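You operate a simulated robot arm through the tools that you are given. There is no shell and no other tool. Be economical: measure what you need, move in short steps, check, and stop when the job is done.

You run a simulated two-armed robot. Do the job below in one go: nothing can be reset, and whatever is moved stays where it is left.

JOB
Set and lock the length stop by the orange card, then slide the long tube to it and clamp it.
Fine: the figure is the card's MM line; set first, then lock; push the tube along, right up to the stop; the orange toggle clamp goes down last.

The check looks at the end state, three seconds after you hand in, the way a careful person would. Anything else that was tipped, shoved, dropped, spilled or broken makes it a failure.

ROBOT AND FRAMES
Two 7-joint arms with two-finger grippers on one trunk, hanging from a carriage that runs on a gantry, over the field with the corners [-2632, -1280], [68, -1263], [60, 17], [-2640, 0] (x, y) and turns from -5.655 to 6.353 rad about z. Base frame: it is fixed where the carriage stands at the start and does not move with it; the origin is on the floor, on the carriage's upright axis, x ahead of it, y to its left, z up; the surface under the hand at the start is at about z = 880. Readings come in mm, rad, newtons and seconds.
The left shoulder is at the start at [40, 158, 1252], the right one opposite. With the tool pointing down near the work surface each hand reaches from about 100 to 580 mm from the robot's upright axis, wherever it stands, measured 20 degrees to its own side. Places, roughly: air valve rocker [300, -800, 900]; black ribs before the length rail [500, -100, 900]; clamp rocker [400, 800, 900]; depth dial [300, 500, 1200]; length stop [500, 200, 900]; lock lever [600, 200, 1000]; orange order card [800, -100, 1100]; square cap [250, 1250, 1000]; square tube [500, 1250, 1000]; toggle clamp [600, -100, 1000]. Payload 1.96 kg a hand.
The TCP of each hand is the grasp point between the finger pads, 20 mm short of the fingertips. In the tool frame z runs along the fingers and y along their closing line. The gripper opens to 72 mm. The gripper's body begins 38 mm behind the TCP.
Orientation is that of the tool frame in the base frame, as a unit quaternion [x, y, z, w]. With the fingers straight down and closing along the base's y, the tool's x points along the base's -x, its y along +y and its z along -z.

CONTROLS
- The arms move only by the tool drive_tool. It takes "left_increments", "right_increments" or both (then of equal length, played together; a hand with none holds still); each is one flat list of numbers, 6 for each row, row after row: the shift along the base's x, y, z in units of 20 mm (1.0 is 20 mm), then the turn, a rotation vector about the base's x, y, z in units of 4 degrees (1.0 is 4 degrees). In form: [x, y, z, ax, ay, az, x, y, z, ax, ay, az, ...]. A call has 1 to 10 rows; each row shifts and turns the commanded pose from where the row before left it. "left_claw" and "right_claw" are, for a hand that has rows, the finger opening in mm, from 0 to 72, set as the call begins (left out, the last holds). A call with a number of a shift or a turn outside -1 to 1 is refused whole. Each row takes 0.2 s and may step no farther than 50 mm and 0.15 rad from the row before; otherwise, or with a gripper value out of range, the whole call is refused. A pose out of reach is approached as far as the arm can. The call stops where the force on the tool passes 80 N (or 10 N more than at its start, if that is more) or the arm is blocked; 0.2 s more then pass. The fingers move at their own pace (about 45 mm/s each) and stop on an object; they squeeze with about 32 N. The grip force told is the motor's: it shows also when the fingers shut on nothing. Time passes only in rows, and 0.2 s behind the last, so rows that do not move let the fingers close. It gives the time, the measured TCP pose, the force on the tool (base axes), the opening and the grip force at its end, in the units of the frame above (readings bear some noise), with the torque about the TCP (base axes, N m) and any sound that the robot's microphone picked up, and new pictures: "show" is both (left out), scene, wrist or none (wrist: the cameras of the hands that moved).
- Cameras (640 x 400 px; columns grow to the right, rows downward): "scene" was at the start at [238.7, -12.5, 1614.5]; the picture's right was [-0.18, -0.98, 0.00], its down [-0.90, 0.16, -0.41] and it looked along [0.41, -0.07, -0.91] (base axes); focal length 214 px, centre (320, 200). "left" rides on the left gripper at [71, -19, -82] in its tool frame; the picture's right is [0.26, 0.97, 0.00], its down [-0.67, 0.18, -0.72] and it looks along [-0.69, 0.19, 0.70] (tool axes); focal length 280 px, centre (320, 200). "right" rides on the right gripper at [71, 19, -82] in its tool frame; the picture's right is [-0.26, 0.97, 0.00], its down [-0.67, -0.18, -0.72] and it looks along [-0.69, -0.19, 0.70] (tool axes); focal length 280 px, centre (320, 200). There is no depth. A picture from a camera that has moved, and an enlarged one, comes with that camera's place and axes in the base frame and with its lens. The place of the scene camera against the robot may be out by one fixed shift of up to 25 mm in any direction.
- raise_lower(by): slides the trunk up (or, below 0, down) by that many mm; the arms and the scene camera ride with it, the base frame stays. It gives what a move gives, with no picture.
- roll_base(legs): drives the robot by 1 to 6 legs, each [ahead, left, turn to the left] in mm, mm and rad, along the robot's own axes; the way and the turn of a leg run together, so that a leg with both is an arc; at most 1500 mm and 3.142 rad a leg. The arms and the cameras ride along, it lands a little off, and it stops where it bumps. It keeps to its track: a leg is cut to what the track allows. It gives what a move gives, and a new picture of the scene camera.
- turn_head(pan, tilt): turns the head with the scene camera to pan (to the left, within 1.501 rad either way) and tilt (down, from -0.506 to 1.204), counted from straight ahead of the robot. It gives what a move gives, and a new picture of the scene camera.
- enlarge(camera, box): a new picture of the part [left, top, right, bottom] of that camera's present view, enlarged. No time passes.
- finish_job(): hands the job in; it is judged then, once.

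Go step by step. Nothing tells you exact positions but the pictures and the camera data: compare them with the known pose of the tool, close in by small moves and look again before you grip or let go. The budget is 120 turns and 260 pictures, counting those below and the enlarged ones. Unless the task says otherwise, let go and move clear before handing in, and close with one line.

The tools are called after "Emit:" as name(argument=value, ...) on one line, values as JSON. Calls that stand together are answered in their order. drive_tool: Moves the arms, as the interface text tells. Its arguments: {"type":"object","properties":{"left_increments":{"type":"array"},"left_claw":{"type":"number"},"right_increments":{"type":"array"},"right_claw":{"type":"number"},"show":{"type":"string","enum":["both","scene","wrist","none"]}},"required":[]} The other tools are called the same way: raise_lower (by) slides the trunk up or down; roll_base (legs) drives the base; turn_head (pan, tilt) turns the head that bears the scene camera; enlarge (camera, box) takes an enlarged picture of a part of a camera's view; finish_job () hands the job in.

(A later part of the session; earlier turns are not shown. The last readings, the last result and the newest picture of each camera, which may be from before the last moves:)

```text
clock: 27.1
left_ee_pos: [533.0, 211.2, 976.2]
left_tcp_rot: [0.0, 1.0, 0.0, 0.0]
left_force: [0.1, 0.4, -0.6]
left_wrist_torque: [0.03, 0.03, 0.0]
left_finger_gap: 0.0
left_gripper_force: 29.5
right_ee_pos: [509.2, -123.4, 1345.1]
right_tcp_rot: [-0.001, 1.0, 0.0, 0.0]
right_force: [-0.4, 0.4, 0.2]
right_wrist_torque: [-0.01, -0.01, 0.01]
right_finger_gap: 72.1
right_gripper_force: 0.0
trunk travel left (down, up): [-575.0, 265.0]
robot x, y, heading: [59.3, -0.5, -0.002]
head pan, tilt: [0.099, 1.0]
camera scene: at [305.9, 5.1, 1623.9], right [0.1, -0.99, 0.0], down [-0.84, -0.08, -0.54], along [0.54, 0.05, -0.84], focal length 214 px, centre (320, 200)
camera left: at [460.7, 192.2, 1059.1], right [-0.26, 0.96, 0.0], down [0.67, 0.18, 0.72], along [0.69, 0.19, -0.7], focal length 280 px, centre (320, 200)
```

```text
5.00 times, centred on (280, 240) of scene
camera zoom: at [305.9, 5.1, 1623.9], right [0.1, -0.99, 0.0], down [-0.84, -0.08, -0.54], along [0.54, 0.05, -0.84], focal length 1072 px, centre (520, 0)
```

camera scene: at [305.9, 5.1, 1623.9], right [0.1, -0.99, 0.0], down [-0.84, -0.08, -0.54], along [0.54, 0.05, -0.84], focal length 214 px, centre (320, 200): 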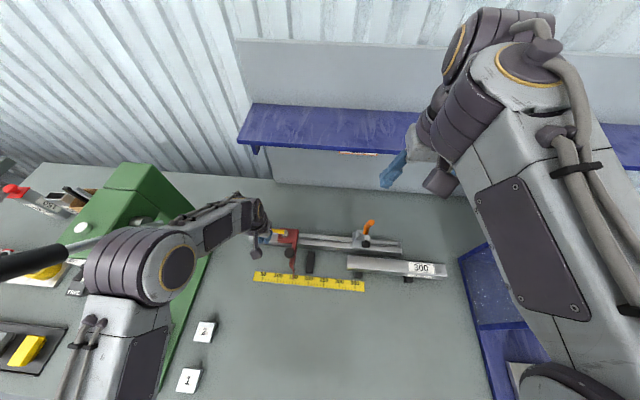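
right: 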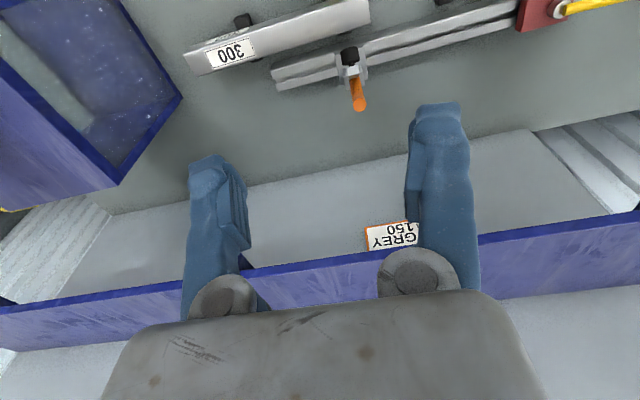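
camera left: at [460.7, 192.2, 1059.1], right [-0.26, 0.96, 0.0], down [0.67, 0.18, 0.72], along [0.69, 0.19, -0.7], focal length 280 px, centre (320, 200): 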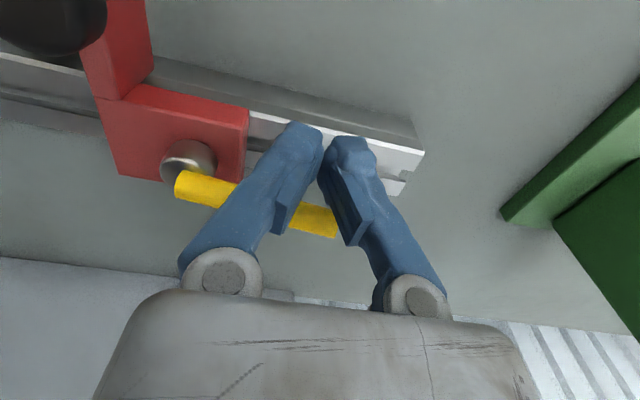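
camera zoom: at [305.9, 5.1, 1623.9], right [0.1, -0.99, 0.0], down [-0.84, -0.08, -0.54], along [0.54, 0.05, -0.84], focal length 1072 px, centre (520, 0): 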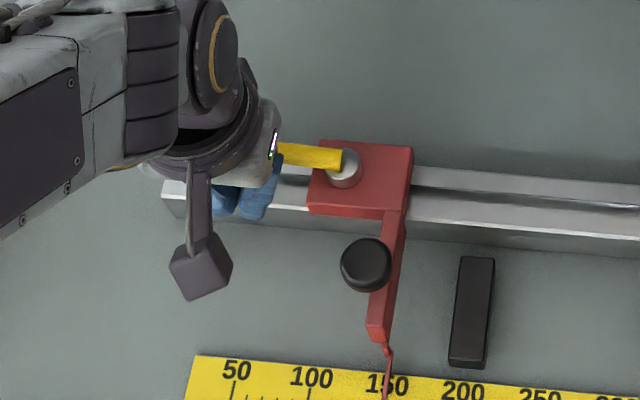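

Consistent with my estimate. I push the lever toward +x gently to see if it yields.

Emit:
drive_tool(left_increments=[0.4, 0, 0, 0, 0, 0, 0.4, 0, 0, 0, 0, 0, 0.4, 0, 0, 0, 0, 0, 0.3, 0, 0, 0, 0, 0], show="wrist")

```text
clock: 28.1
left_ee_pos: [549.4, 210.0, 971.0]
left_tcp_rot: [0.0, 1.0, 0.0, -0.012]
left_force: [-46.7, 2.2, -12.8]
left_wrist_torque: [0.11, 0.45, -0.35]
left_finger_gap: 0.0
left_gripper_force: 29.5
right_ee_pos: [503.0, -122.9, 1342.0]
right_tcp_rot: [-0.001, 1.0, -0.001, -0.004]
right_force: [-0.4, -0.2, 0.3]
right_wrist_torque: [0.02, -0.04, -0.02]
right_finger_gap: 72.0
right_gripper_force: 0.0
trunk travel left (down, up): [-575.0, 265.0]
robot x, y, heading: [57.0, -0.6, -0.0]
head pan, tilt: [0.099, 1.0]
camera left: at [479.2, 192.2, 1055.0], right [-0.26, 0.96, 0.01], down [0.69, 0.18, 0.7], along [0.67, 0.19, -0.71], focal length 280 px, centre (320, 200)
```

left: 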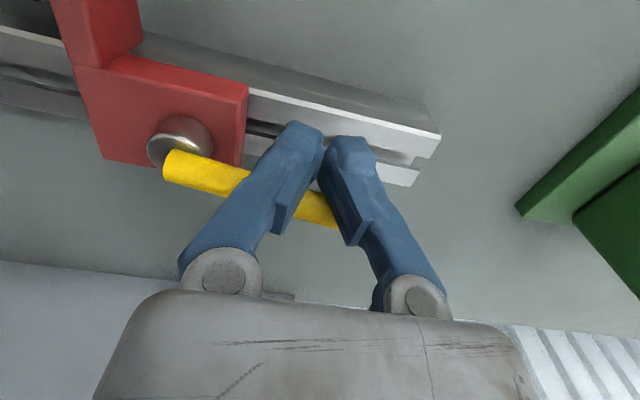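

The push meets 47 N with no movement, so that side is its end. I back off, go over the lever and try drawing it toward the robot.

Emit:
drive_tool(left_increments=[-1, 0, 0, 0, 0, 0, 0, 0, 1, 0, 0, 0, 0, 0, 1, 0, 0, 0, 0.6, 0, 0.5, 0, 0, 0, 0.8, 0, 0, 0, 0, 0, 0.9, 0, 0, 0, 0, 0, 0.2, 0, 0, 0, 0, 0])

Emit:
enlarge(camera="left", box=[100, 0, 440, 212])

```text
clock: 29.8
left_ee_pos: [592.9, 211.3, 1029.4]
left_tcp_rot: [0.0, 1.0, 0.0, 0.0]
left_force: [0.4, -0.5, 0.3]
left_wrist_torque: [-0.01, 0.03, 0.04]
left_finger_gap: 0.0
left_gripper_force: 29.5
right_ee_pos: [509.3, -122.3, 1345.2]
right_tcp_rot: [-0.001, 1.0, 0.001, 0.0]
right_force: [-0.4, 0.5, 0.2]
right_wrist_torque: [-0.02, 0.0, 0.02]
right_finger_gap: 72.0
right_gripper_force: 0.0
trunk travel left (down, up): [-575.0, 265.0]
robot x, y, heading: [56.7, -1.7, -0.005]
head pan, tilt: [0.099, 1.0]
camera scene: at [305.9, 5.2, 1623.9], right [0.1, -0.99, 0.0], down [-0.84, -0.08, -0.54], along [0.54, 0.05, -0.84], focal length 214 px, centre (320, 200)
camera left: at [521.2, 192.5, 1110.4], right [-0.26, 0.96, 0.0], down [0.67, 0.18, 0.72], along [0.69, 0.19, -0.7], focal length 280 px, centre (320, 200)
```

scene: 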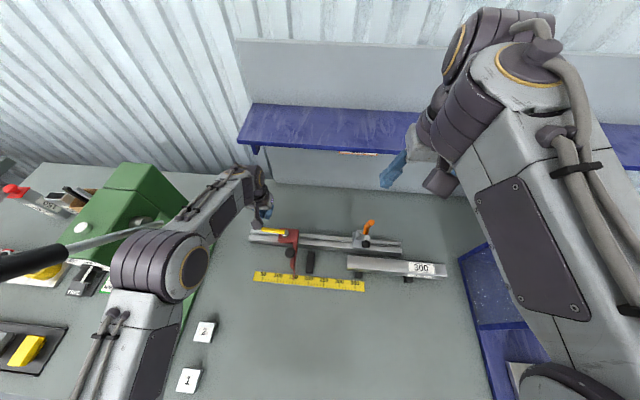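
left: 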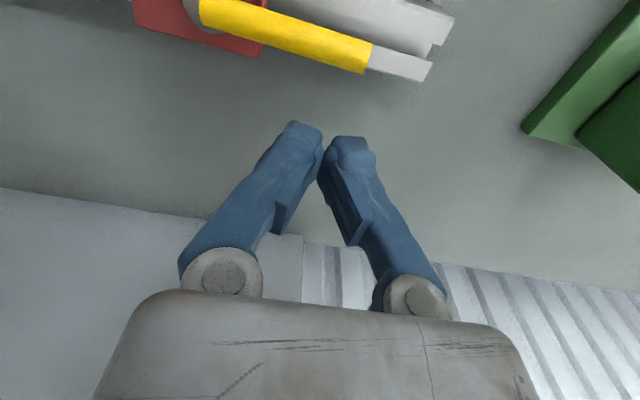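

```text
1.88 times, centred on (270, 106) of left
camera zoom: at [521.2, 192.5, 1110.4], right [-0.26, 0.96, 0.0], down [0.67, 0.18, 0.72], along [0.69, 0.19, -0.7], focal length 528 px, centre (414, 377)
```

zoom: 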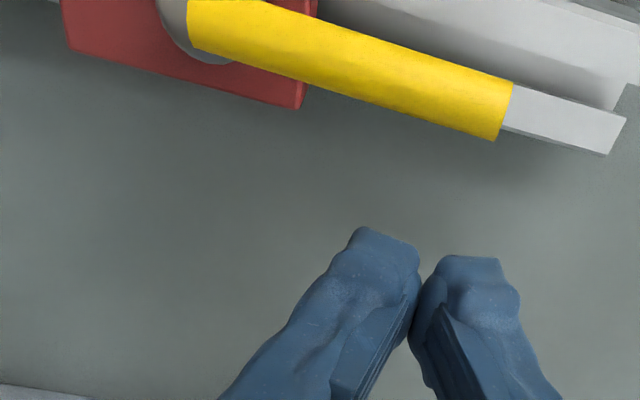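

The way behind the lever is free. I descend there and pull a little toward -x.

Emit:
drive_tool(left_increments=[0, 0, -0.9, 0, 0, 0, 0, 0, -0.9, 0, 0, 0, 0, 0, -0.9, 0, 0, 0, -0.4, 0, 0, 0, 0, 0, -0.4, 0, 0, 0, 0, 0, -0.4, 0, 0, 0, 0, 0, -0.4, 0, 0, 0, 0, 0])

```text
clock: 31.4
left_ee_pos: [561.5, 211.6, 974.7]
left_tcp_rot: [0.0, 1.0, 0.0, 0.0]
left_force: [0.2, 0.6, -0.2]
left_wrist_torque: [-0.01, 0.0, -0.01]
left_finger_gap: 0.1
left_gripper_force: 30.0
right_ee_pos: [508.3, -123.3, 1345.6]
right_tcp_rot: [0.0, 1.0, 0.0, 0.0]
right_force: [0.1, 0.4, -0.1]
right_wrist_torque: [-0.01, 0.03, -0.04]
right_finger_gap: 72.0
right_gripper_force: 0.0
trunk travel left (down, up): [-575.0, 265.0]
robot x, y, heading: [57.4, -1.4, -0.005]
head pan, tilt: [0.099, 1.0]
camera scene: at [305.8, 5.2, 1623.8], right [0.1, -0.99, 0.0], down [-0.84, -0.08, -0.54], along [0.54, 0.05, -0.84], focal length 214 px, centre (320, 200)
camera left: at [489.0, 192.3, 1056.6], right [-0.26, 0.96, 0.0], down [0.67, 0.18, 0.72], along [0.69, 0.19, -0.7], focal length 280 px, centre (320, 200)
```

scene: 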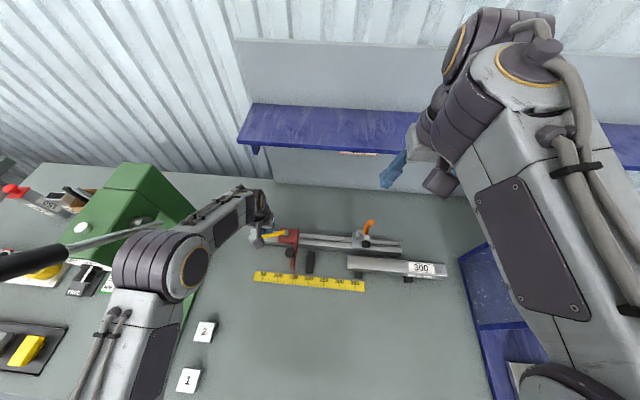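
left: 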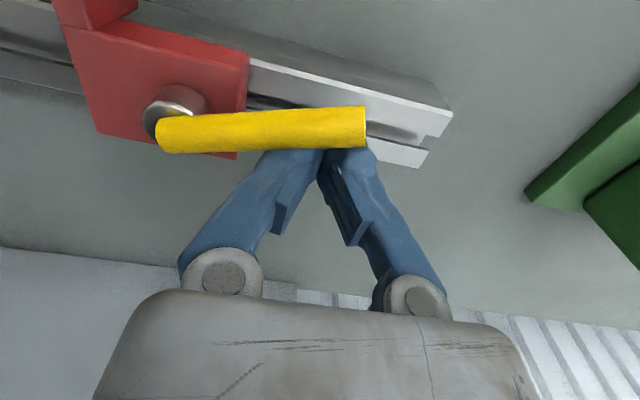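

It swings freely this way. I follow the arc about the pivot (556, 150).

Emit:
drive_tool(left_increments=[-0.62, -0.12, 0, 0, 0, 0, -0.5, -0.15, 0, 0, 0, 0, -0.5, -0.15, 0, 0, 0, 0, -0.4, -0.3, 0, 0, 0, 0, -0.4, -0.3, 0, 0, 0, 0], show="wrist")

```text
clock: 32.5
left_ee_pos: [516.3, 193.5, 974.2]
left_tcp_rot: [-0.002, 1.0, 0.002, 0.002]
left_force: [9.1, 10.6, 1.6]
left_wrist_torque: [0.04, -0.02, 0.11]
left_finger_gap: 0.2
left_gripper_force: 30.5
right_ee_pos: [510.9, -121.5, 1345.1]
right_tcp_rot: [0.0, 1.0, 0.001, 0.001]
right_force: [-0.2, 0.6, 0.4]
right_wrist_torque: [-0.02, 0.01, 0.01]
right_finger_gap: 71.9
right_gripper_force: 0.0
trunk travel left (down, up): [-575.0, 265.0]
robot x, y, heading: [54.1, 3.9, 0.004]
head pan, tilt: [0.099, 1.0]
camera left: at [443.8, 175.1, 1056.7], right [-0.27, 0.96, 0.0], down [0.67, 0.18, 0.72], along [0.69, 0.19, -0.69], focal length 280 px, centre (320, 200)
```

left: 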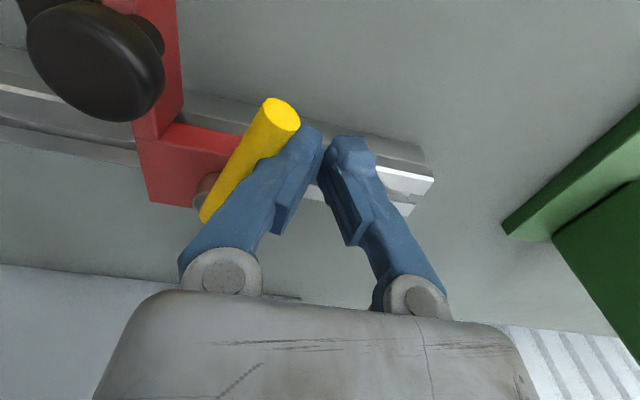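

Emit:
drive_tool(left_increments=[-0.3, -0.4, 0, 0, 0, 0, -0.3, -0.45, 0, 0, 0, 0], show="wrist")

```text
clock: 33.1
left_ee_pos: [511.7, 192.3, 978.5]
left_tcp_rot: [-0.008, 1.0, 0.012, 0.007]
left_force: [41.3, 54.6, -4.5]
left_wrist_torque: [0.42, -0.33, 0.36]
left_finger_gap: 0.0
left_gripper_force: 29.6
right_ee_pos: [515.8, -114.5, 1347.5]
right_tcp_rot: [-0.001, 1.0, 0.004, 0.003]
right_force: [-0.1, 0.6, -0.8]
right_wrist_torque: [0.0, -0.01, -0.01]
right_finger_gap: 72.4
right_gripper_force: 0.0
trunk travel left (down, up): [-575.0, 265.0]
robot x, y, heading: [57.2, -0.5, 0.001]
head pan, tilt: [0.099, 1.0]
camera left: at [438.5, 170.1, 1059.4], right [-0.28, 0.96, 0.02], down [0.66, 0.18, 0.73], along [0.7, 0.21, -0.68], focal length 280 px, centre (320, 200)
```

left: 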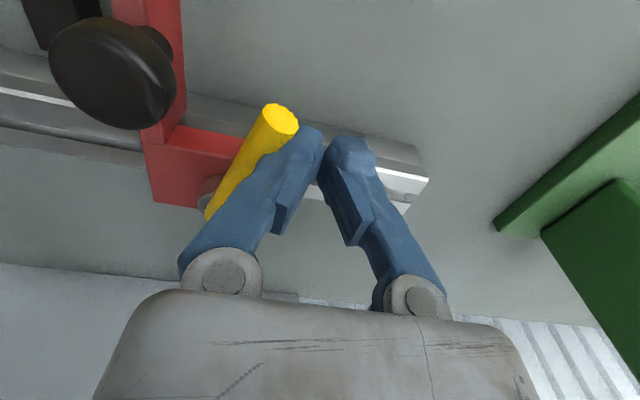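

The lever came up hard at about 60° (68 N): locked. I back off, lift and look again at pointer and lever.

Emit:
drive_tool(left_increments=[0.8, 1, 0, 0, 0, 0, 0.5, 0.6, 0.8, 0, 0, 0, 0, 0, 1, 0, 0, 0, 0, 0, 0.8, 0, 0, 0, -1, -0.7, 0, 0, 0, 0, -1, -0.7, 0, 0, 0, 0, -1, -0.7, 0, 0, 0, 0, -1, -0.7, 0, 0, 0, 0, -1, -0.7, 0, 0, 0, 0, -1, -0.8, 0, 0, 0, 0], show="wrist")

Emit:
enlarge(camera="left", box=[260, 50, 360, 115])

Emit:
enlarge(camera="scene", box=[235, 205, 415, 300])

```text
clock: 35.4
left_ee_pos: [405.5, 119.7, 1026.4]
left_tcp_rot: [0.0, 1.0, 0.0, 0.0]
left_force: [0.4, 0.3, 0.7]
left_wrist_torque: [0.0, -0.03, 0.03]
left_finger_gap: 0.2
left_gripper_force: 29.3
right_ee_pos: [508.4, -122.3, 1345.9]
right_tcp_rot: [-0.001, 1.0, 0.0, 0.0]
right_force: [0.6, 0.2, 0.5]
right_wrist_torque: [0.01, -0.03, -0.03]
right_finger_gap: 72.3
right_gripper_force: 0.1
trunk travel left (down, up): [-575.0, 265.0]
robot x, y, heading: [56.9, -0.4, -0.004]
head pan, tilt: [0.099, 1.0]
camera left: at [333.6, 100.6, 1108.2], right [-0.26, 0.96, 0.0], down [0.67, 0.18, 0.72], along [0.69, 0.19, -0.7], focal length 280 px, centre (320, 200)
```

left: 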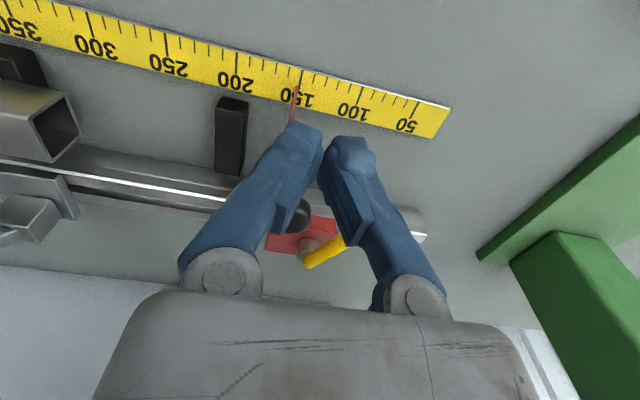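

```text
6.15 times, centred on (310, 82) of left
camera zoom: at [333.6, 100.6, 1108.2], right [-0.26, 0.96, 0.0], down [0.67, 0.18, 0.72], along [0.69, 0.19, -0.7], focal length 1726 px, centre (382, 923)
```

zoom: 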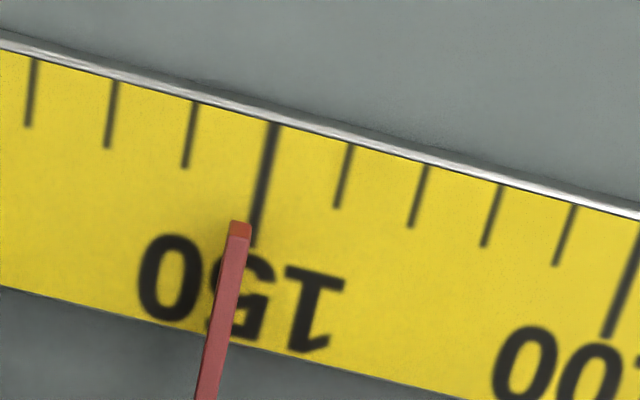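

```text
3.56 times, centred on (325, 252) of scene
camera zoom: at [305.8, 5.1, 1623.8], right [0.1, -0.99, 0.0], down [-0.84, -0.08, -0.54], along [0.54, 0.05, -0.84], focal length 763 px, centre (302, 13)
```

zoom: 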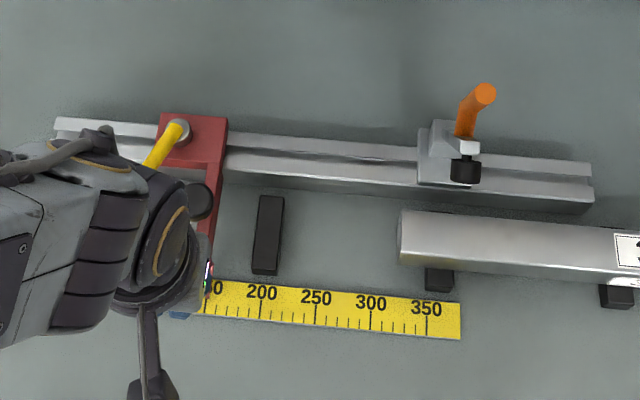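

Locking dragged the stop to about 152.5, so I must redo it. I loosen the lever from its inner side first, then will preset so that locking ends at 150.

Emit:
drive_tool(left_increments=[0.92, 0.37, 0, 0, 0, 0, 0.92, 0.37, 0, 0, 0, 0, 0.92, 0.37, 0, 0, 0, 0, 0.92, 0.37, 0, 0, 0, 0, 0.92, 0.37, 0, 0, 0, 0, 0, 0, -0.8, 0, 0, 0, 0, 0, -0.8, 0, 0, 0], show="wrist")

```text
clock: 37.0
left_ee_pos: [497.4, 156.6, 994.9]
left_tcp_rot: [0.0, 1.0, 0.0, 0.0]
left_force: [0.2, -0.6, -0.8]
left_wrist_torque: [0.01, 0.0, 0.01]
left_finger_gap: 0.0
left_gripper_force: 29.4
right_ee_pos: [507.8, -123.1, 1345.6]
right_tcp_rot: [0.0, 1.0, 0.0, 0.0]
right_force: [0.3, 0.1, -0.5]
right_wrist_torque: [0.01, -0.01, 0.02]
right_finger_gap: 72.1
right_gripper_force: 0.1
trunk travel left (down, up): [-575.0, 265.0]
robot x, y, heading: [59.4, 5.5, 0.001]
head pan, tilt: [0.099, 1.0]
camera left: at [426.6, 137.7, 1076.4], right [-0.26, 0.96, 0.0], down [0.67, 0.18, 0.72], along [0.69, 0.19, -0.7], focal length 280 px, centre (320, 200)
```

left: 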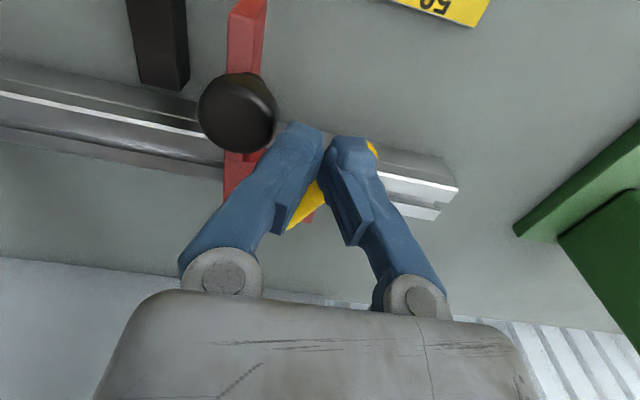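

Emit:
drive_tool(left_increments=[-0.1, -0.15, 0, 0, 0, 0, 0, 0, -0.9, 0, 0, 0, 0.3, 0.5, 0, 0, 0, 0, 0.3, 0.5, 0, 0, 0, 0, 0.3, 0.45, 0, 0, 0, 0, 0.4, 0.4, 0, 0, 0, 0], show="wrist")

```text
clock: 38.4
left_ee_pos: [524.1, 191.6, 976.1]
left_tcp_rot: [0.0, 1.0, 0.0, -0.001]
left_force: [-0.2, 0.8, 0.4]
left_wrist_torque: [0.03, 0.01, 0.0]
left_finger_gap: 0.0
left_gripper_force: 29.8
right_ee_pos: [509.7, -121.3, 1346.1]
right_tcp_rot: [-0.001, 1.0, 0.0, 0.0]
right_force: [0.1, -0.2, -0.4]
right_wrist_torque: [0.02, -0.01, 0.02]
right_finger_gap: 72.3
right_gripper_force: 0.0
trunk travel left (down, up): [-575.0, 265.0]
robot x, y, heading: [59.4, 5.3, -0.001]
head pan, tilt: [0.099, 1.0]
camera left: at [452.2, 172.5, 1057.4], right [-0.26, 0.96, 0.0], down [0.67, 0.18, 0.72], along [0.69, 0.19, -0.7], focal length 280 px, centre (320, 200)
```

left: 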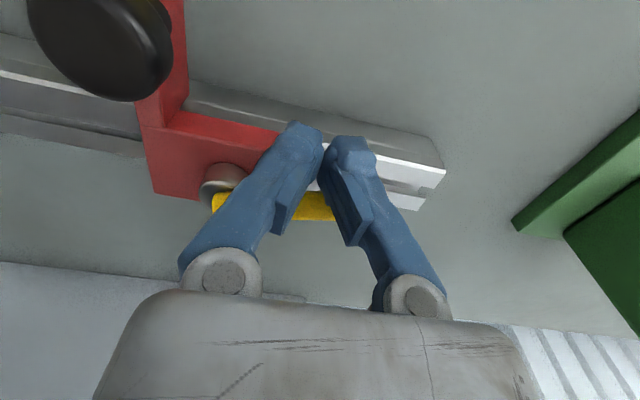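

Emit:
drive_tool(left_increments=[-0.4, -0.3, 1, 0, 0, 0, -0.4, -0.6, 1, 0, 0.6, 0, -0.4, -0.9, 0.6, 0, 0.6, 0, -0.35, -0.9, 0, 0, 0.6, 0, -0.2, -0.85, 0, 0, 0.6, 0, 0, 0, -1, 0, 0.6, 0, 0, 0, -1, 0, 0, 0, 0, 0, -1, 0, 0, 0, 0, 0, -0.25, 0, 0, 0], left_claw=72, show="none")

Emit:
enlarge(camera="left", box=[280, 0, 350, 45])

Emit:
drive_tool(left_increments=[0, 0, 0, 0, 0, 0, 0, 0, 0, 0, 0, 0, 0, 0, 0, 0, 0, 0, 0, 0, 0, 0, 0, 0, 0, 0, 0, 0, 0, 0], left_claw=24, show="wrist")

Emit:
enlarge(camera="left", box=[280, 0, 350, 45])

```text
clock: 40.4
left_ee_pos: [488.7, 119.6, 962.9]
left_tcp_rot: [0.0, 0.995, 0.0, -0.104]
left_force: [-0.1, -0.6, -0.2]
left_wrist_torque: [0.01, 0.0, 0.0]
left_finger_gap: 71.9
left_gripper_force: 0.0
right_ee_pos: [509.4, -123.2, 1346.4]
right_tcp_rot: [-0.001, 1.0, 0.0, 0.0]
right_force: [-0.7, 0.7, -0.6]
right_wrist_torque: [0.0, 0.03, -0.01]
right_finger_gap: 72.0
right_gripper_force: 0.0
trunk travel left (down, up): [-575.0, 265.0]
robot x, y, heading: [56.3, -1.0, -0.0]
head pan, tilt: [0.099, 1.0]
```

```text
8.89 times, centred on (315, 22) of left
camera zoom: at [434.6, 100.9, 1058.2], right [-0.26, 0.96, 0.05], down [0.81, 0.18, 0.56], along [0.53, 0.19, -0.83], focal length 2492 px, centre (364, 1778)
```

zoom: 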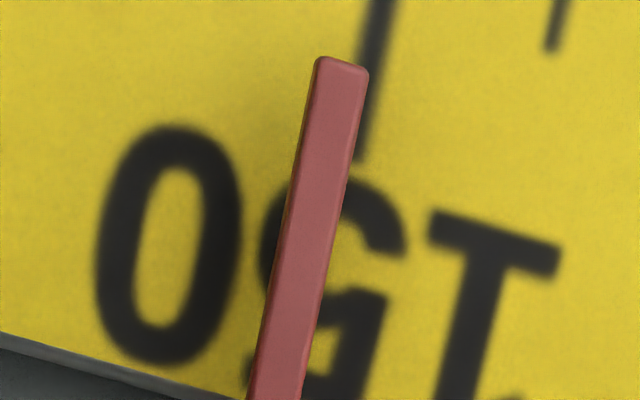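

```text
clock: 41.5
left_ee_pos: [487.1, 119.4, 964.2]
left_tcp_rot: [0.0, 0.994, 0.0, -0.105]
left_force: [2.2, 1.3, -4.6]
left_wrist_torque: [-0.04, 0.0, -0.01]
left_finger_gap: 25.4
left_gripper_force: 40.4
right_ee_pos: [508.3, -122.5, 1345.5]
right_tcp_rot: [-0.002, 1.0, 0.0, 0.0]
right_force: [0.0, 0.7, 0.4]
right_wrist_torque: [0.01, 0.03, -0.04]
right_finger_gap: 72.0
right_gripper_force: 0.1
trunk travel left (down, up): [-575.0, 265.0]
robot x, y, heading: [55.3, 0.4, 0.0]
head pan, tilt: [0.099, 1.0]
camera left: at [434.5, 100.9, 1058.2], right [-0.26, 0.96, 0.05], down [0.81, 0.18, 0.56], along [0.53, 0.19, -0.83], focal length 280 px, centre (320, 200)
```

left: 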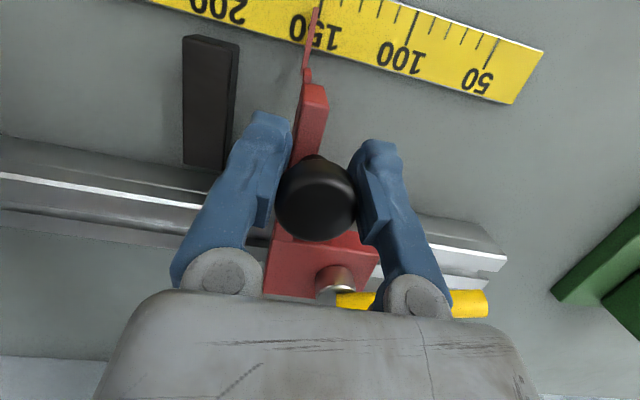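

```text
8.89 times, centred on (315, 22) of left
camera zoom: at [434.5, 100.9, 1058.2], right [-0.26, 0.96, 0.05], down [0.81, 0.18, 0.56], along [0.53, 0.19, -0.83], focal length 2492 px, centre (364, 1778)
```

zoom: 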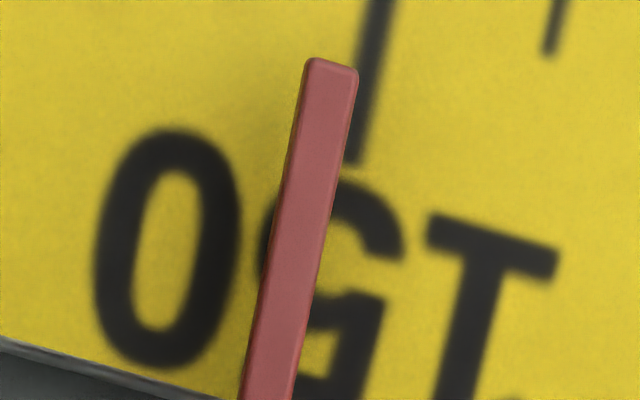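

Held, it reads about 153. I preset to about 147.6 to allow for the 2.4 mm that locking drags it.

Emit:
drive_tool(left_increments=[-0.005, 0.135, 0, 0, 0, 0, -0.005, 0.135, 0, 0, 0, 0, 0, 0, 0, 0, 0, 0], show="none")

Emit:
enlarge(camera="left", box=[280, 0, 350, 45])

```text
clock: 42.4
left_ee_pos: [487.9, 125.6, 963.6]
left_tcp_rot: [-0.001, 0.995, -0.001, -0.103]
left_force: [3.0, -1.4, -4.9]
left_wrist_torque: [-0.06, 0.04, -0.08]
left_finger_gap: 25.3
left_gripper_force: 40.0
right_ee_pos: [508.8, -122.5, 1344.6]
right_tcp_rot: [-0.001, 1.0, 0.0, 0.0]
right_force: [-0.1, 0.2, 0.5]
right_wrist_torque: [-0.03, 0.0, -0.01]
right_finger_gap: 72.1
right_gripper_force: 0.0
trunk travel left (down, up): [-575.0, 265.0]
robot x, y, heading: [57.8, -0.9, 0.001]
head pan, tilt: [0.099, 1.0]
```

```text
8.89 times, centred on (315, 22) of left
camera zoom: at [434.4, 106.6, 1058.2], right [-0.26, 0.96, 0.05], down [0.81, 0.18, 0.56], along [0.53, 0.19, -0.83], focal length 2492 px, centre (364, 1778)
```

zoom: 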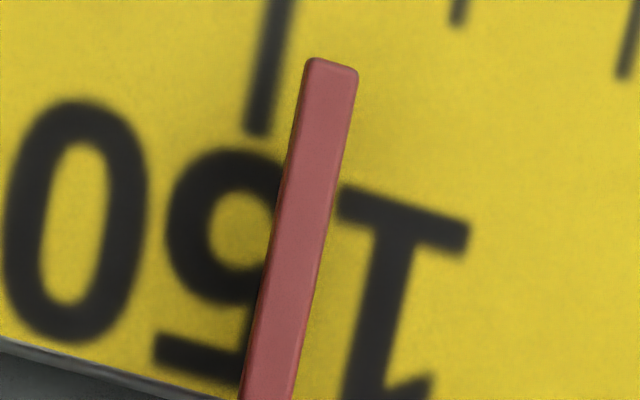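

Emit:
drive_tool(left_increments=[0, -0.045, 0, 0, 0, 0, 0, 0, 0, 0, 0, 0], show="none")

Emit:
enlarge(camera="left", box=[280, 0, 350, 45])

```text
clock: 43.0
left_ee_pos: [487.8, 125.7, 963.2]
left_tcp_rot: [-0.001, 0.994, 0.001, -0.105]
left_force: [3.2, 1.8, -3.5]
left_wrist_torque: [0.0, 0.03, 0.05]
left_finger_gap: 25.1
left_gripper_force: 39.6
right_ee_pos: [509.5, -122.1, 1345.2]
right_tcp_rot: [-0.001, 1.0, 0.0, 0.001]
right_force: [-1.0, 0.2, -1.2]
right_wrist_torque: [0.01, 0.01, 0.03]
right_finger_gap: 71.8
right_gripper_force: 0.1
trunk travel left (down, up): [-575.0, 265.0]
robot x, y, heading: [57.6, 0.7, 0.002]
head pan, tilt: [0.099, 1.0]
```

```text
8.89 times, centred on (315, 22) of left
camera zoom: at [434.4, 106.2, 1058.1], right [-0.26, 0.96, 0.06], down [0.81, 0.18, 0.56], along [0.53, 0.19, -0.83], focal length 2492 px, centre (364, 1778)
```

zoom: 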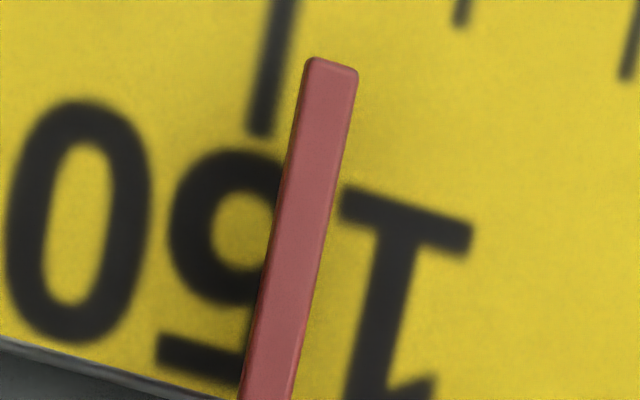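

Emit:
drive_tool(left_increments=[0, -0.04, 0, 0, 0, 0, 0, 0, 0, 0, 0, 0], show="none")

Emit:
enlarge(camera="left", box=[280, 0, 350, 45])

```text
clock: 43.5
left_ee_pos: [488.6, 124.2, 963.3]
left_tcp_rot: [0.0, 0.994, -0.001, -0.105]
left_force: [1.1, 1.0, -1.9]
left_wrist_torque: [0.04, -0.15, 0.1]
left_finger_gap: 25.1
left_gripper_force: 39.8
right_ee_pos: [508.2, -122.0, 1345.6]
right_tcp_rot: [0.0, 1.0, 0.0, 0.0]
right_force: [0.1, -0.2, -0.3]
right_wrist_torque: [-0.01, 0.0, 0.0]
right_finger_gap: 72.1
right_gripper_force: 0.0
trunk travel left (down, up): [-575.0, 265.0]
robot x, y, heading: [58.1, -2.0, 0.001]
head pan, tilt: [0.099, 1.0]
```

```text
8.89 times, centred on (315, 22) of left
camera zoom: at [434.5, 105.7, 1058.1], right [-0.26, 0.96, 0.05], down [0.81, 0.18, 0.56], along [0.53, 0.19, -0.83], focal length 2492 px, centre (364, 1778)
```

zoom: 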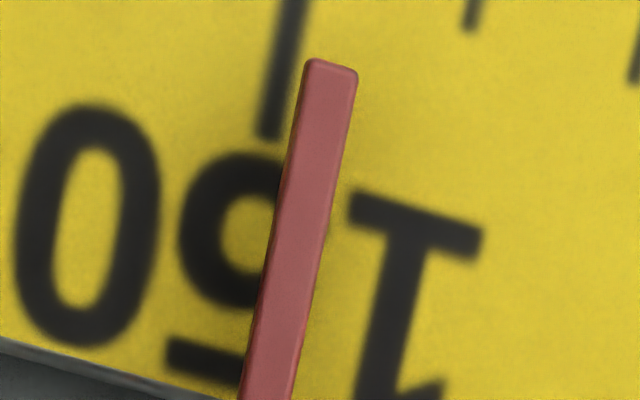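

Preset at about 147.4. I release, rise and go round behind the lever.

Emit:
drive_tool(left_increments=[0, 0, 0, 0, 0, 0, 0, 0, 0, 0, 0, 0, 0, 0, 0, 0, 0, 0, 0, 0, 1, 0, 0, 0, 0, 0, 1, 0, -0.6, 0, 0, 0, 1, 0, -0.6, 0, 0, 0, 0.6, 0, -0.6, 0, 0, 0.3, 0, 0, -0.6, 0, 0, 0.6, 0, 0, -0.6, 0], left_claw=72, show="none")

Emit:
drive_tool(left_increments=[0.92, 0.72, 0, 0, 0, 0, 0.92, 0.72, 0, 0, 0, 0, 0.92, 0.72, 0, 0, 0, 0, 0.92, 0.72, 0, 0, 0, 0, 0.92, 0.72, 0, 0, 0, 0], left_claw=0, show="wrist")

```text
clock: 45.5
left_ee_pos: [486.1, 141.5, 1035.4]
left_tcp_rot: [0.0, 1.0, -0.001, 0.0]
left_force: [-0.2, -0.5, 0.2]
left_wrist_torque: [-0.01, -0.02, 0.01]
left_finger_gap: 72.0
left_gripper_force: 0.0
right_ee_pos: [509.8, -122.6, 1345.8]
right_tcp_rot: [-0.001, 1.0, 0.0, 0.0]
right_force: [-0.1, -0.3, 0.4]
right_wrist_torque: [0.0, -0.03, 0.03]
right_finger_gap: 72.1
right_gripper_force: 0.2
trunk travel left (down, up): [-575.0, 265.0]
robot x, y, heading: [58.2, 1.4, -0.001]
head pan, tilt: [0.099, 1.0]
```

```text
clock: 46.8
left_ee_pos: [581.4, 212.9, 1033.6]
left_tcp_rot: [0.0, 1.0, 0.0, 0.0]
left_force: [-1.0, 0.0, -0.5]
left_wrist_torque: [0.02, -0.01, -0.01]
left_finger_gap: 0.2
left_gripper_force: 26.7
right_ee_pos: [508.4, -122.2, 1346.1]
right_tcp_rot: [-0.001, 1.0, 0.0, 0.0]
right_force: [0.4, -0.1, -0.2]
right_wrist_torque: [0.0, 0.02, 0.04]
right_finger_gap: 71.9
right_gripper_force: 0.1
trunk travel left (down, up): [-575.0, 265.0]
robot x, y, heading: [56.9, -0.7, -0.001]
head pan, tilt: [0.099, 1.0]
camera left: at [509.1, 195.0, 1116.4], right [-0.26, 0.96, 0.0], down [0.67, 0.18, 0.72], along [0.69, 0.19, -0.7], focal length 280 px, centre (320, 200)
```

left: 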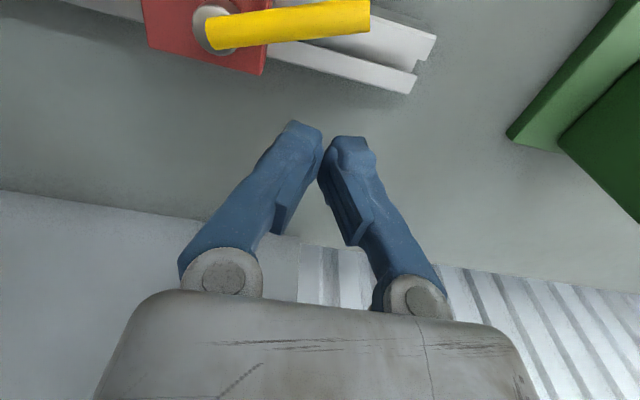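

Emit:
drive_tool(left_increments=[0, 0, -1, 0, 0, 0, 0, 0, -1, 0, 0, 0, 0, 0, -0.9, 0, 0, 0, -0.5, 0, 0, 0, 0, 0, -0.45, 0, 0, 0, 0, 0, -0.62, -0.12, 0, 0, 0, 0, -0.5, -0.15, 0, 0, 0, 0, -0.5, -0.15, 0, 0, 0, 0, -0.4, -0.3, 0, 0, 0, 0, -0.4, -0.3, 0, 0, 0, 0], show="wrist")

Emit:
drive_tool(left_increments=[-0.3, -0.4, 0, 0, 0, 0, -0.3, -0.45, 0, 0, 0, 0], show="none")

Emit:
drive_tool(left_increments=[0.8, 1, 0, 0, 0, 0, 0.5, 0.6, 0.8, 0, 0, 0, 0, 0, 1, 0, 0, 0, 0, 0, 0.8, 0, 0, 0, -1, -0.7, 0, 0, 0, 0, -1, -0.7, 0, 0, 0, 0, -1, -0.7, 0, 0, 0, 0, -1, -0.7, 0, 0, 0, 0, -1, -0.8, 0, 0, 0, 0, -1, -0.9, 0, 0, 0, 0], show="none")

Emit:
enlarge(camera="left", box=[260, 50, 360, 115])

```text
clock: 49.0
left_ee_pos: [516.1, 198.0, 979.6]
left_tcp_rot: [-0.002, 1.0, 0.003, 0.003]
left_force: [11.3, 13.2, 0.5]
left_wrist_torque: [0.08, -0.08, 0.13]
left_finger_gap: 0.0
left_gripper_force: 29.6
right_ee_pos: [510.9, -120.9, 1346.1]
right_tcp_rot: [-0.001, 1.0, 0.0, 0.0]
right_force: [0.9, -0.5, -0.4]
right_wrist_torque: [-0.01, 0.0, 0.01]
right_finger_gap: 72.1
right_gripper_force: 0.1
trunk travel left (down, up): [-575.0, 265.0]
robot x, y, heading: [61.1, -0.5, -0.001]
head pan, tilt: [0.099, 1.0]
camera left: at [442.5, 178.4, 1060.3], right [-0.27, 0.96, 0.0], down [0.67, 0.18, 0.72], along [0.69, 0.19, -0.69], focal length 280 px, centre (320, 200)
```

left: 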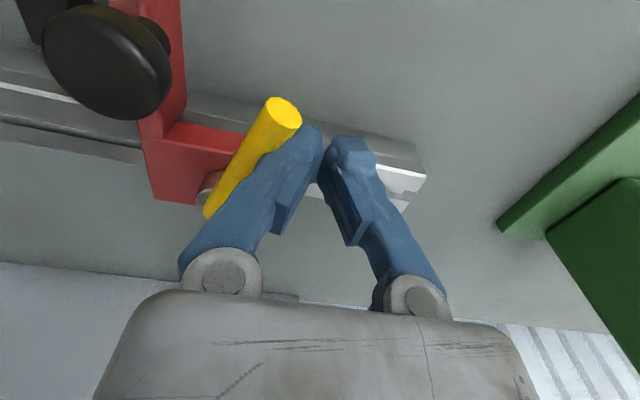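

```text
clock: 49.5
left_ee_pos: [511.1, 195.4, 982.0]
left_tcp_rot: [-0.008, 1.0, 0.012, 0.007]
left_force: [43.8, 56.0, -3.8]
left_wrist_torque: [0.57, -0.41, 0.28]
left_finger_gap: 0.0
left_gripper_force: 29.6
right_ee_pos: [516.5, -114.1, 1347.5]
right_tcp_rot: [-0.001, 1.0, 0.003, 0.004]
right_force: [-0.7, 0.0, -0.3]
right_wrist_torque: [0.01, 0.02, 0.0]
right_finger_gap: 72.1
right_gripper_force: 0.1
trunk travel left (down, up): [-575.0, 265.0]
robot x, y, heading: [59.4, 2.6, 0.003]
head pan, tilt: [0.099, 1.0]
```

```text
clock: 51.8
left_ee_pos: [404.4, 118.8, 1031.5]
left_tcp_rot: [-0.001, 1.0, 0.001, -0.001]
left_force: [-0.2, -0.4, 0.2]
left_wrist_torque: [-0.01, 0.01, 0.0]
left_finger_gap: 0.2
left_gripper_force: 29.6
right_ee_pos: [509.0, -122.0, 1345.0]
right_tcp_rot: [-0.001, 1.0, -0.001, 0.0]
right_force: [0.1, 0.1, -0.6]
right_wrist_torque: [-0.01, 0.0, -0.01]
right_finger_gap: 71.8
right_gripper_force: 0.0
trunk travel left (down, up): [-575.0, 265.0]
robot x, y, heading: [54.1, 2.5, -0.002]
head pan, tilt: [0.099, 1.0]
```

```text
6.15 times, centred on (310, 82) of left
camera zoom: at [332.8, 100.0, 1113.3], right [-0.26, 0.96, 0.0], down [0.67, 0.18, 0.71], along [0.69, 0.19, -0.7], focal length 1726 px, centre (382, 923)
```

zoom: 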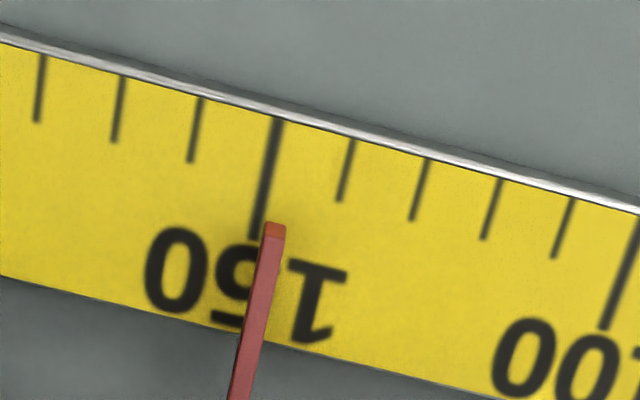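

Only about 0.6 mm of drag this time (reads 148.0): my first +x push must have caused the other shift. I loosen the lever again and preset near 149.4.

Emit:
drive_tool(left_increments=[0.92, 0.39, 0, 0, 0, 0, 0.92, 0.39, 0, 0, 0, 0, 0.92, 0.39, 0, 0, 0, 0, 0.9, 0.39, 0, 0, 0, 0, 0.9, 0.39, 0, 0, 0, 0, 0, 0, -0.9, 0, 0, 0, 0, 0, -0.9, 0, 0, 0, 0, 0, -0.9, 0, 0, 0], show="none")

Emit:
drive_tool(left_increments=[0.3, 0.5, 0, 0, 0, 0, 0.3, 0.5, 0, 0, 0, 0, 0.3, 0.45, 0, 0, 0, 0, 0.4, 0.4, 0, 0, 0, 0], show="wrist")

```text
clock: 53.5
left_ee_pos: [498.8, 157.8, 973.2]
left_tcp_rot: [0.001, 1.0, 0.0, 0.0]
left_force: [-0.7, 1.2, 1.5]
left_wrist_torque: [0.04, -0.02, 0.0]
left_finger_gap: 0.0
left_gripper_force: 29.6
right_ee_pos: [508.9, -120.8, 1345.7]
right_tcp_rot: [-0.001, 1.0, 0.0, 0.0]
right_force: [0.0, 0.2, 0.5]
right_wrist_torque: [0.0, 0.0, 0.01]
right_finger_gap: 71.9
right_gripper_force: 0.1
trunk travel left (down, up): [-575.0, 265.0]
robot x, y, heading: [55.4, 0.1, 0.002]
head pan, tilt: [0.099, 1.0]
```

```text
clock: 54.5
left_ee_pos: [523.9, 194.7, 973.1]
left_tcp_rot: [0.0, 1.0, 0.0, 0.0]
left_force: [-0.2, 0.4, 0.2]
left_wrist_torque: [0.05, -0.01, -0.02]
left_finger_gap: 0.0
left_gripper_force: 29.6
right_ee_pos: [509.7, -122.9, 1345.6]
right_tcp_rot: [-0.002, 1.0, 0.001, 0.0]
right_force: [-0.9, 1.1, 0.4]
right_wrist_torque: [-0.01, -0.01, -0.02]
right_finger_gap: 72.0
right_gripper_force: 0.0
trunk travel left (down, up): [-575.0, 265.0]
robot x, y, heading: [57.4, 2.3, -0.0]
head pan, tilt: [0.099, 1.0]
camera left: at [452.3, 176.0, 1055.9], right [-0.26, 0.96, 0.0], down [0.67, 0.18, 0.72], along [0.69, 0.19, -0.7], focal length 280 px, centre (320, 200)
```

left: 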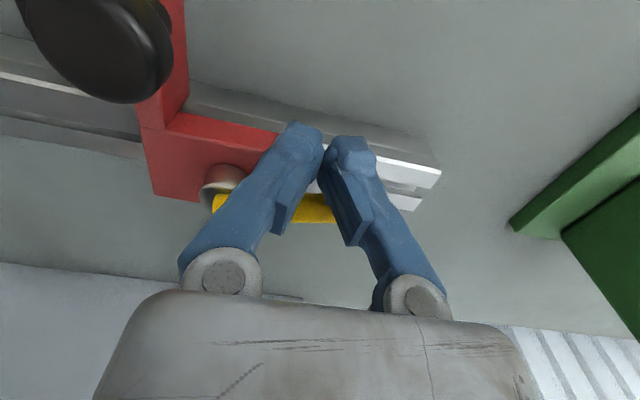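

Emit:
drive_tool(left_increments=[-0.4, -0.3, 1, 0, 0, 0, -0.4, -0.6, 1, 0, 0.6, 0, -0.4, -0.9, 0.6, 0, 0.6, 0, -0.35, -0.9, 0, 0, 0.6, 0, -0.2, -0.85, 0, 0, 0.6, 0, 0, 0, -1, 0, 0.6, 0, 0, 0, -1, 0, 0, 0, 0, 0, -1, 0, 0, 0, 0, 0, -0.12, 0, 0, 0], left_claw=72, show="none")

Emit:
drive_tool(left_increments=[0, 0, 0, 0, 0, 0, 0, 0, 0, 0, 0, 0, 0, 0, 0, 0, 0, 0, 0, 0, 0, 0, 0, 0, 0, 0, 0, 0, 0, 0], left_claw=24, show="none")

Emit:
enlarge(camera="left", box=[280, 0, 350, 45])

```text
clock: 56.5
left_ee_pos: [487.8, 124.3, 964.5]
left_tcp_rot: [0.001, 0.994, 0.001, -0.105]
left_force: [-0.2, -0.9, 0.7]
left_wrist_torque: [-0.01, 0.01, -0.01]
left_finger_gap: 71.9
left_gripper_force: 0.0
right_ee_pos: [509.0, -123.2, 1346.7]
right_tcp_rot: [-0.001, 1.0, 0.0, 0.0]
right_force: [-0.5, 0.9, -0.3]
right_wrist_torque: [0.02, -0.01, -0.02]
right_finger_gap: 71.9
right_gripper_force: 0.0
trunk travel left (down, up): [-575.0, 265.0]
robot x, y, heading: [58.1, -1.3, -0.002]
head pan, tilt: [0.099, 1.0]
```

```text
clock: 57.8
left_ee_pos: [488.6, 124.0, 964.7]
left_tcp_rot: [0.0, 0.994, 0.0, -0.105]
left_force: [1.0, 0.0, -2.6]
left_wrist_torque: [-0.04, 0.03, -0.01]
left_finger_gap: 25.7
left_gripper_force: 40.6
right_ee_pos: [508.7, -123.6, 1345.4]
right_tcp_rot: [0.0, 1.0, 0.0, 0.0]
right_force: [-0.6, -0.5, 0.0]
right_wrist_torque: [-0.03, 0.0, 0.0]
right_finger_gap: 72.0
right_gripper_force: 0.0
trunk travel left (down, up): [-575.0, 265.0]
robot x, y, heading: [58.9, -3.2, 0.001]
head pan, tilt: [0.099, 1.0]
```

```text
8.89 times, centred on (315, 22) of left
camera zoom: at [435.5, 105.5, 1059.6], right [-0.26, 0.96, 0.05], down [0.81, 0.18, 0.56], along [0.53, 0.19, -0.83], focal length 2492 px, centre (364, 1778)
```

zoom: 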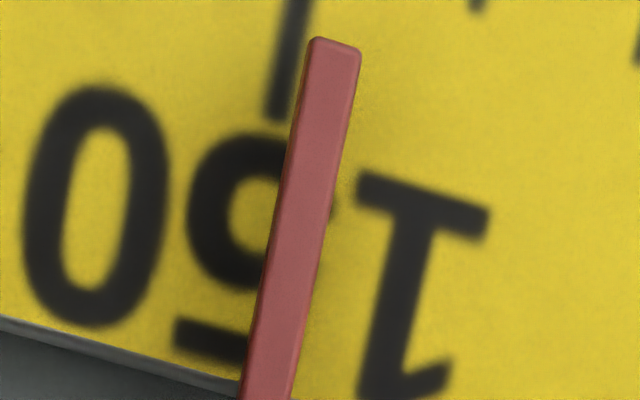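

Emit:
drive_tool(left_increments=[0, -0.1, 0, 0, 0, 0, 0, 0, 0, 0, 0, 0], show="none")

Emit:
enlarge(camera="left", box=[280, 0, 350, 45])

```text
clock: 58.4
left_ee_pos: [489.7, 123.1, 965.2]
left_tcp_rot: [-0.001, 0.994, 0.0, -0.105]
left_force: [1.5, 1.7, -4.4]
left_wrist_torque: [0.02, -0.05, 0.04]
left_finger_gap: 25.4
left_gripper_force: 39.9
right_ee_pos: [508.6, -121.2, 1345.7]
right_tcp_rot: [-0.001, 1.0, 0.0, 0.0]
right_force: [0.8, 0.5, -0.1]
right_wrist_torque: [-0.01, -0.03, -0.01]
right_finger_gap: 71.8
right_gripper_force: 0.0
trunk travel left (down, up): [-575.0, 265.0]
robot x, y, heading: [60.0, 1.1, -0.005]
head pan, tilt: [0.099, 1.0]
```

```text
8.89 times, centred on (315, 22) of left
camera zoom: at [435.5, 103.7, 1059.6], right [-0.26, 0.96, 0.06], down [0.81, 0.18, 0.56], along [0.53, 0.19, -0.83], focal length 2492 px, centre (364, 1778)
```

zoom: 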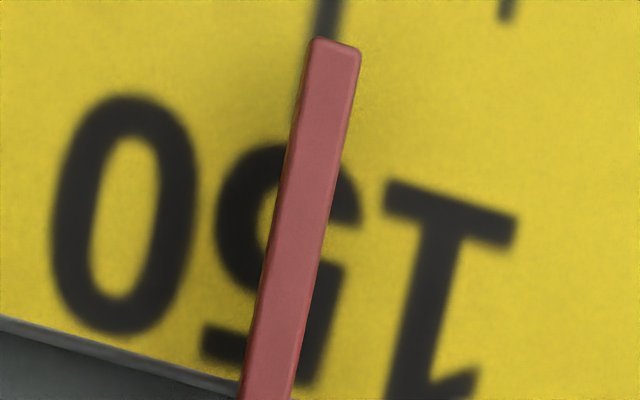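

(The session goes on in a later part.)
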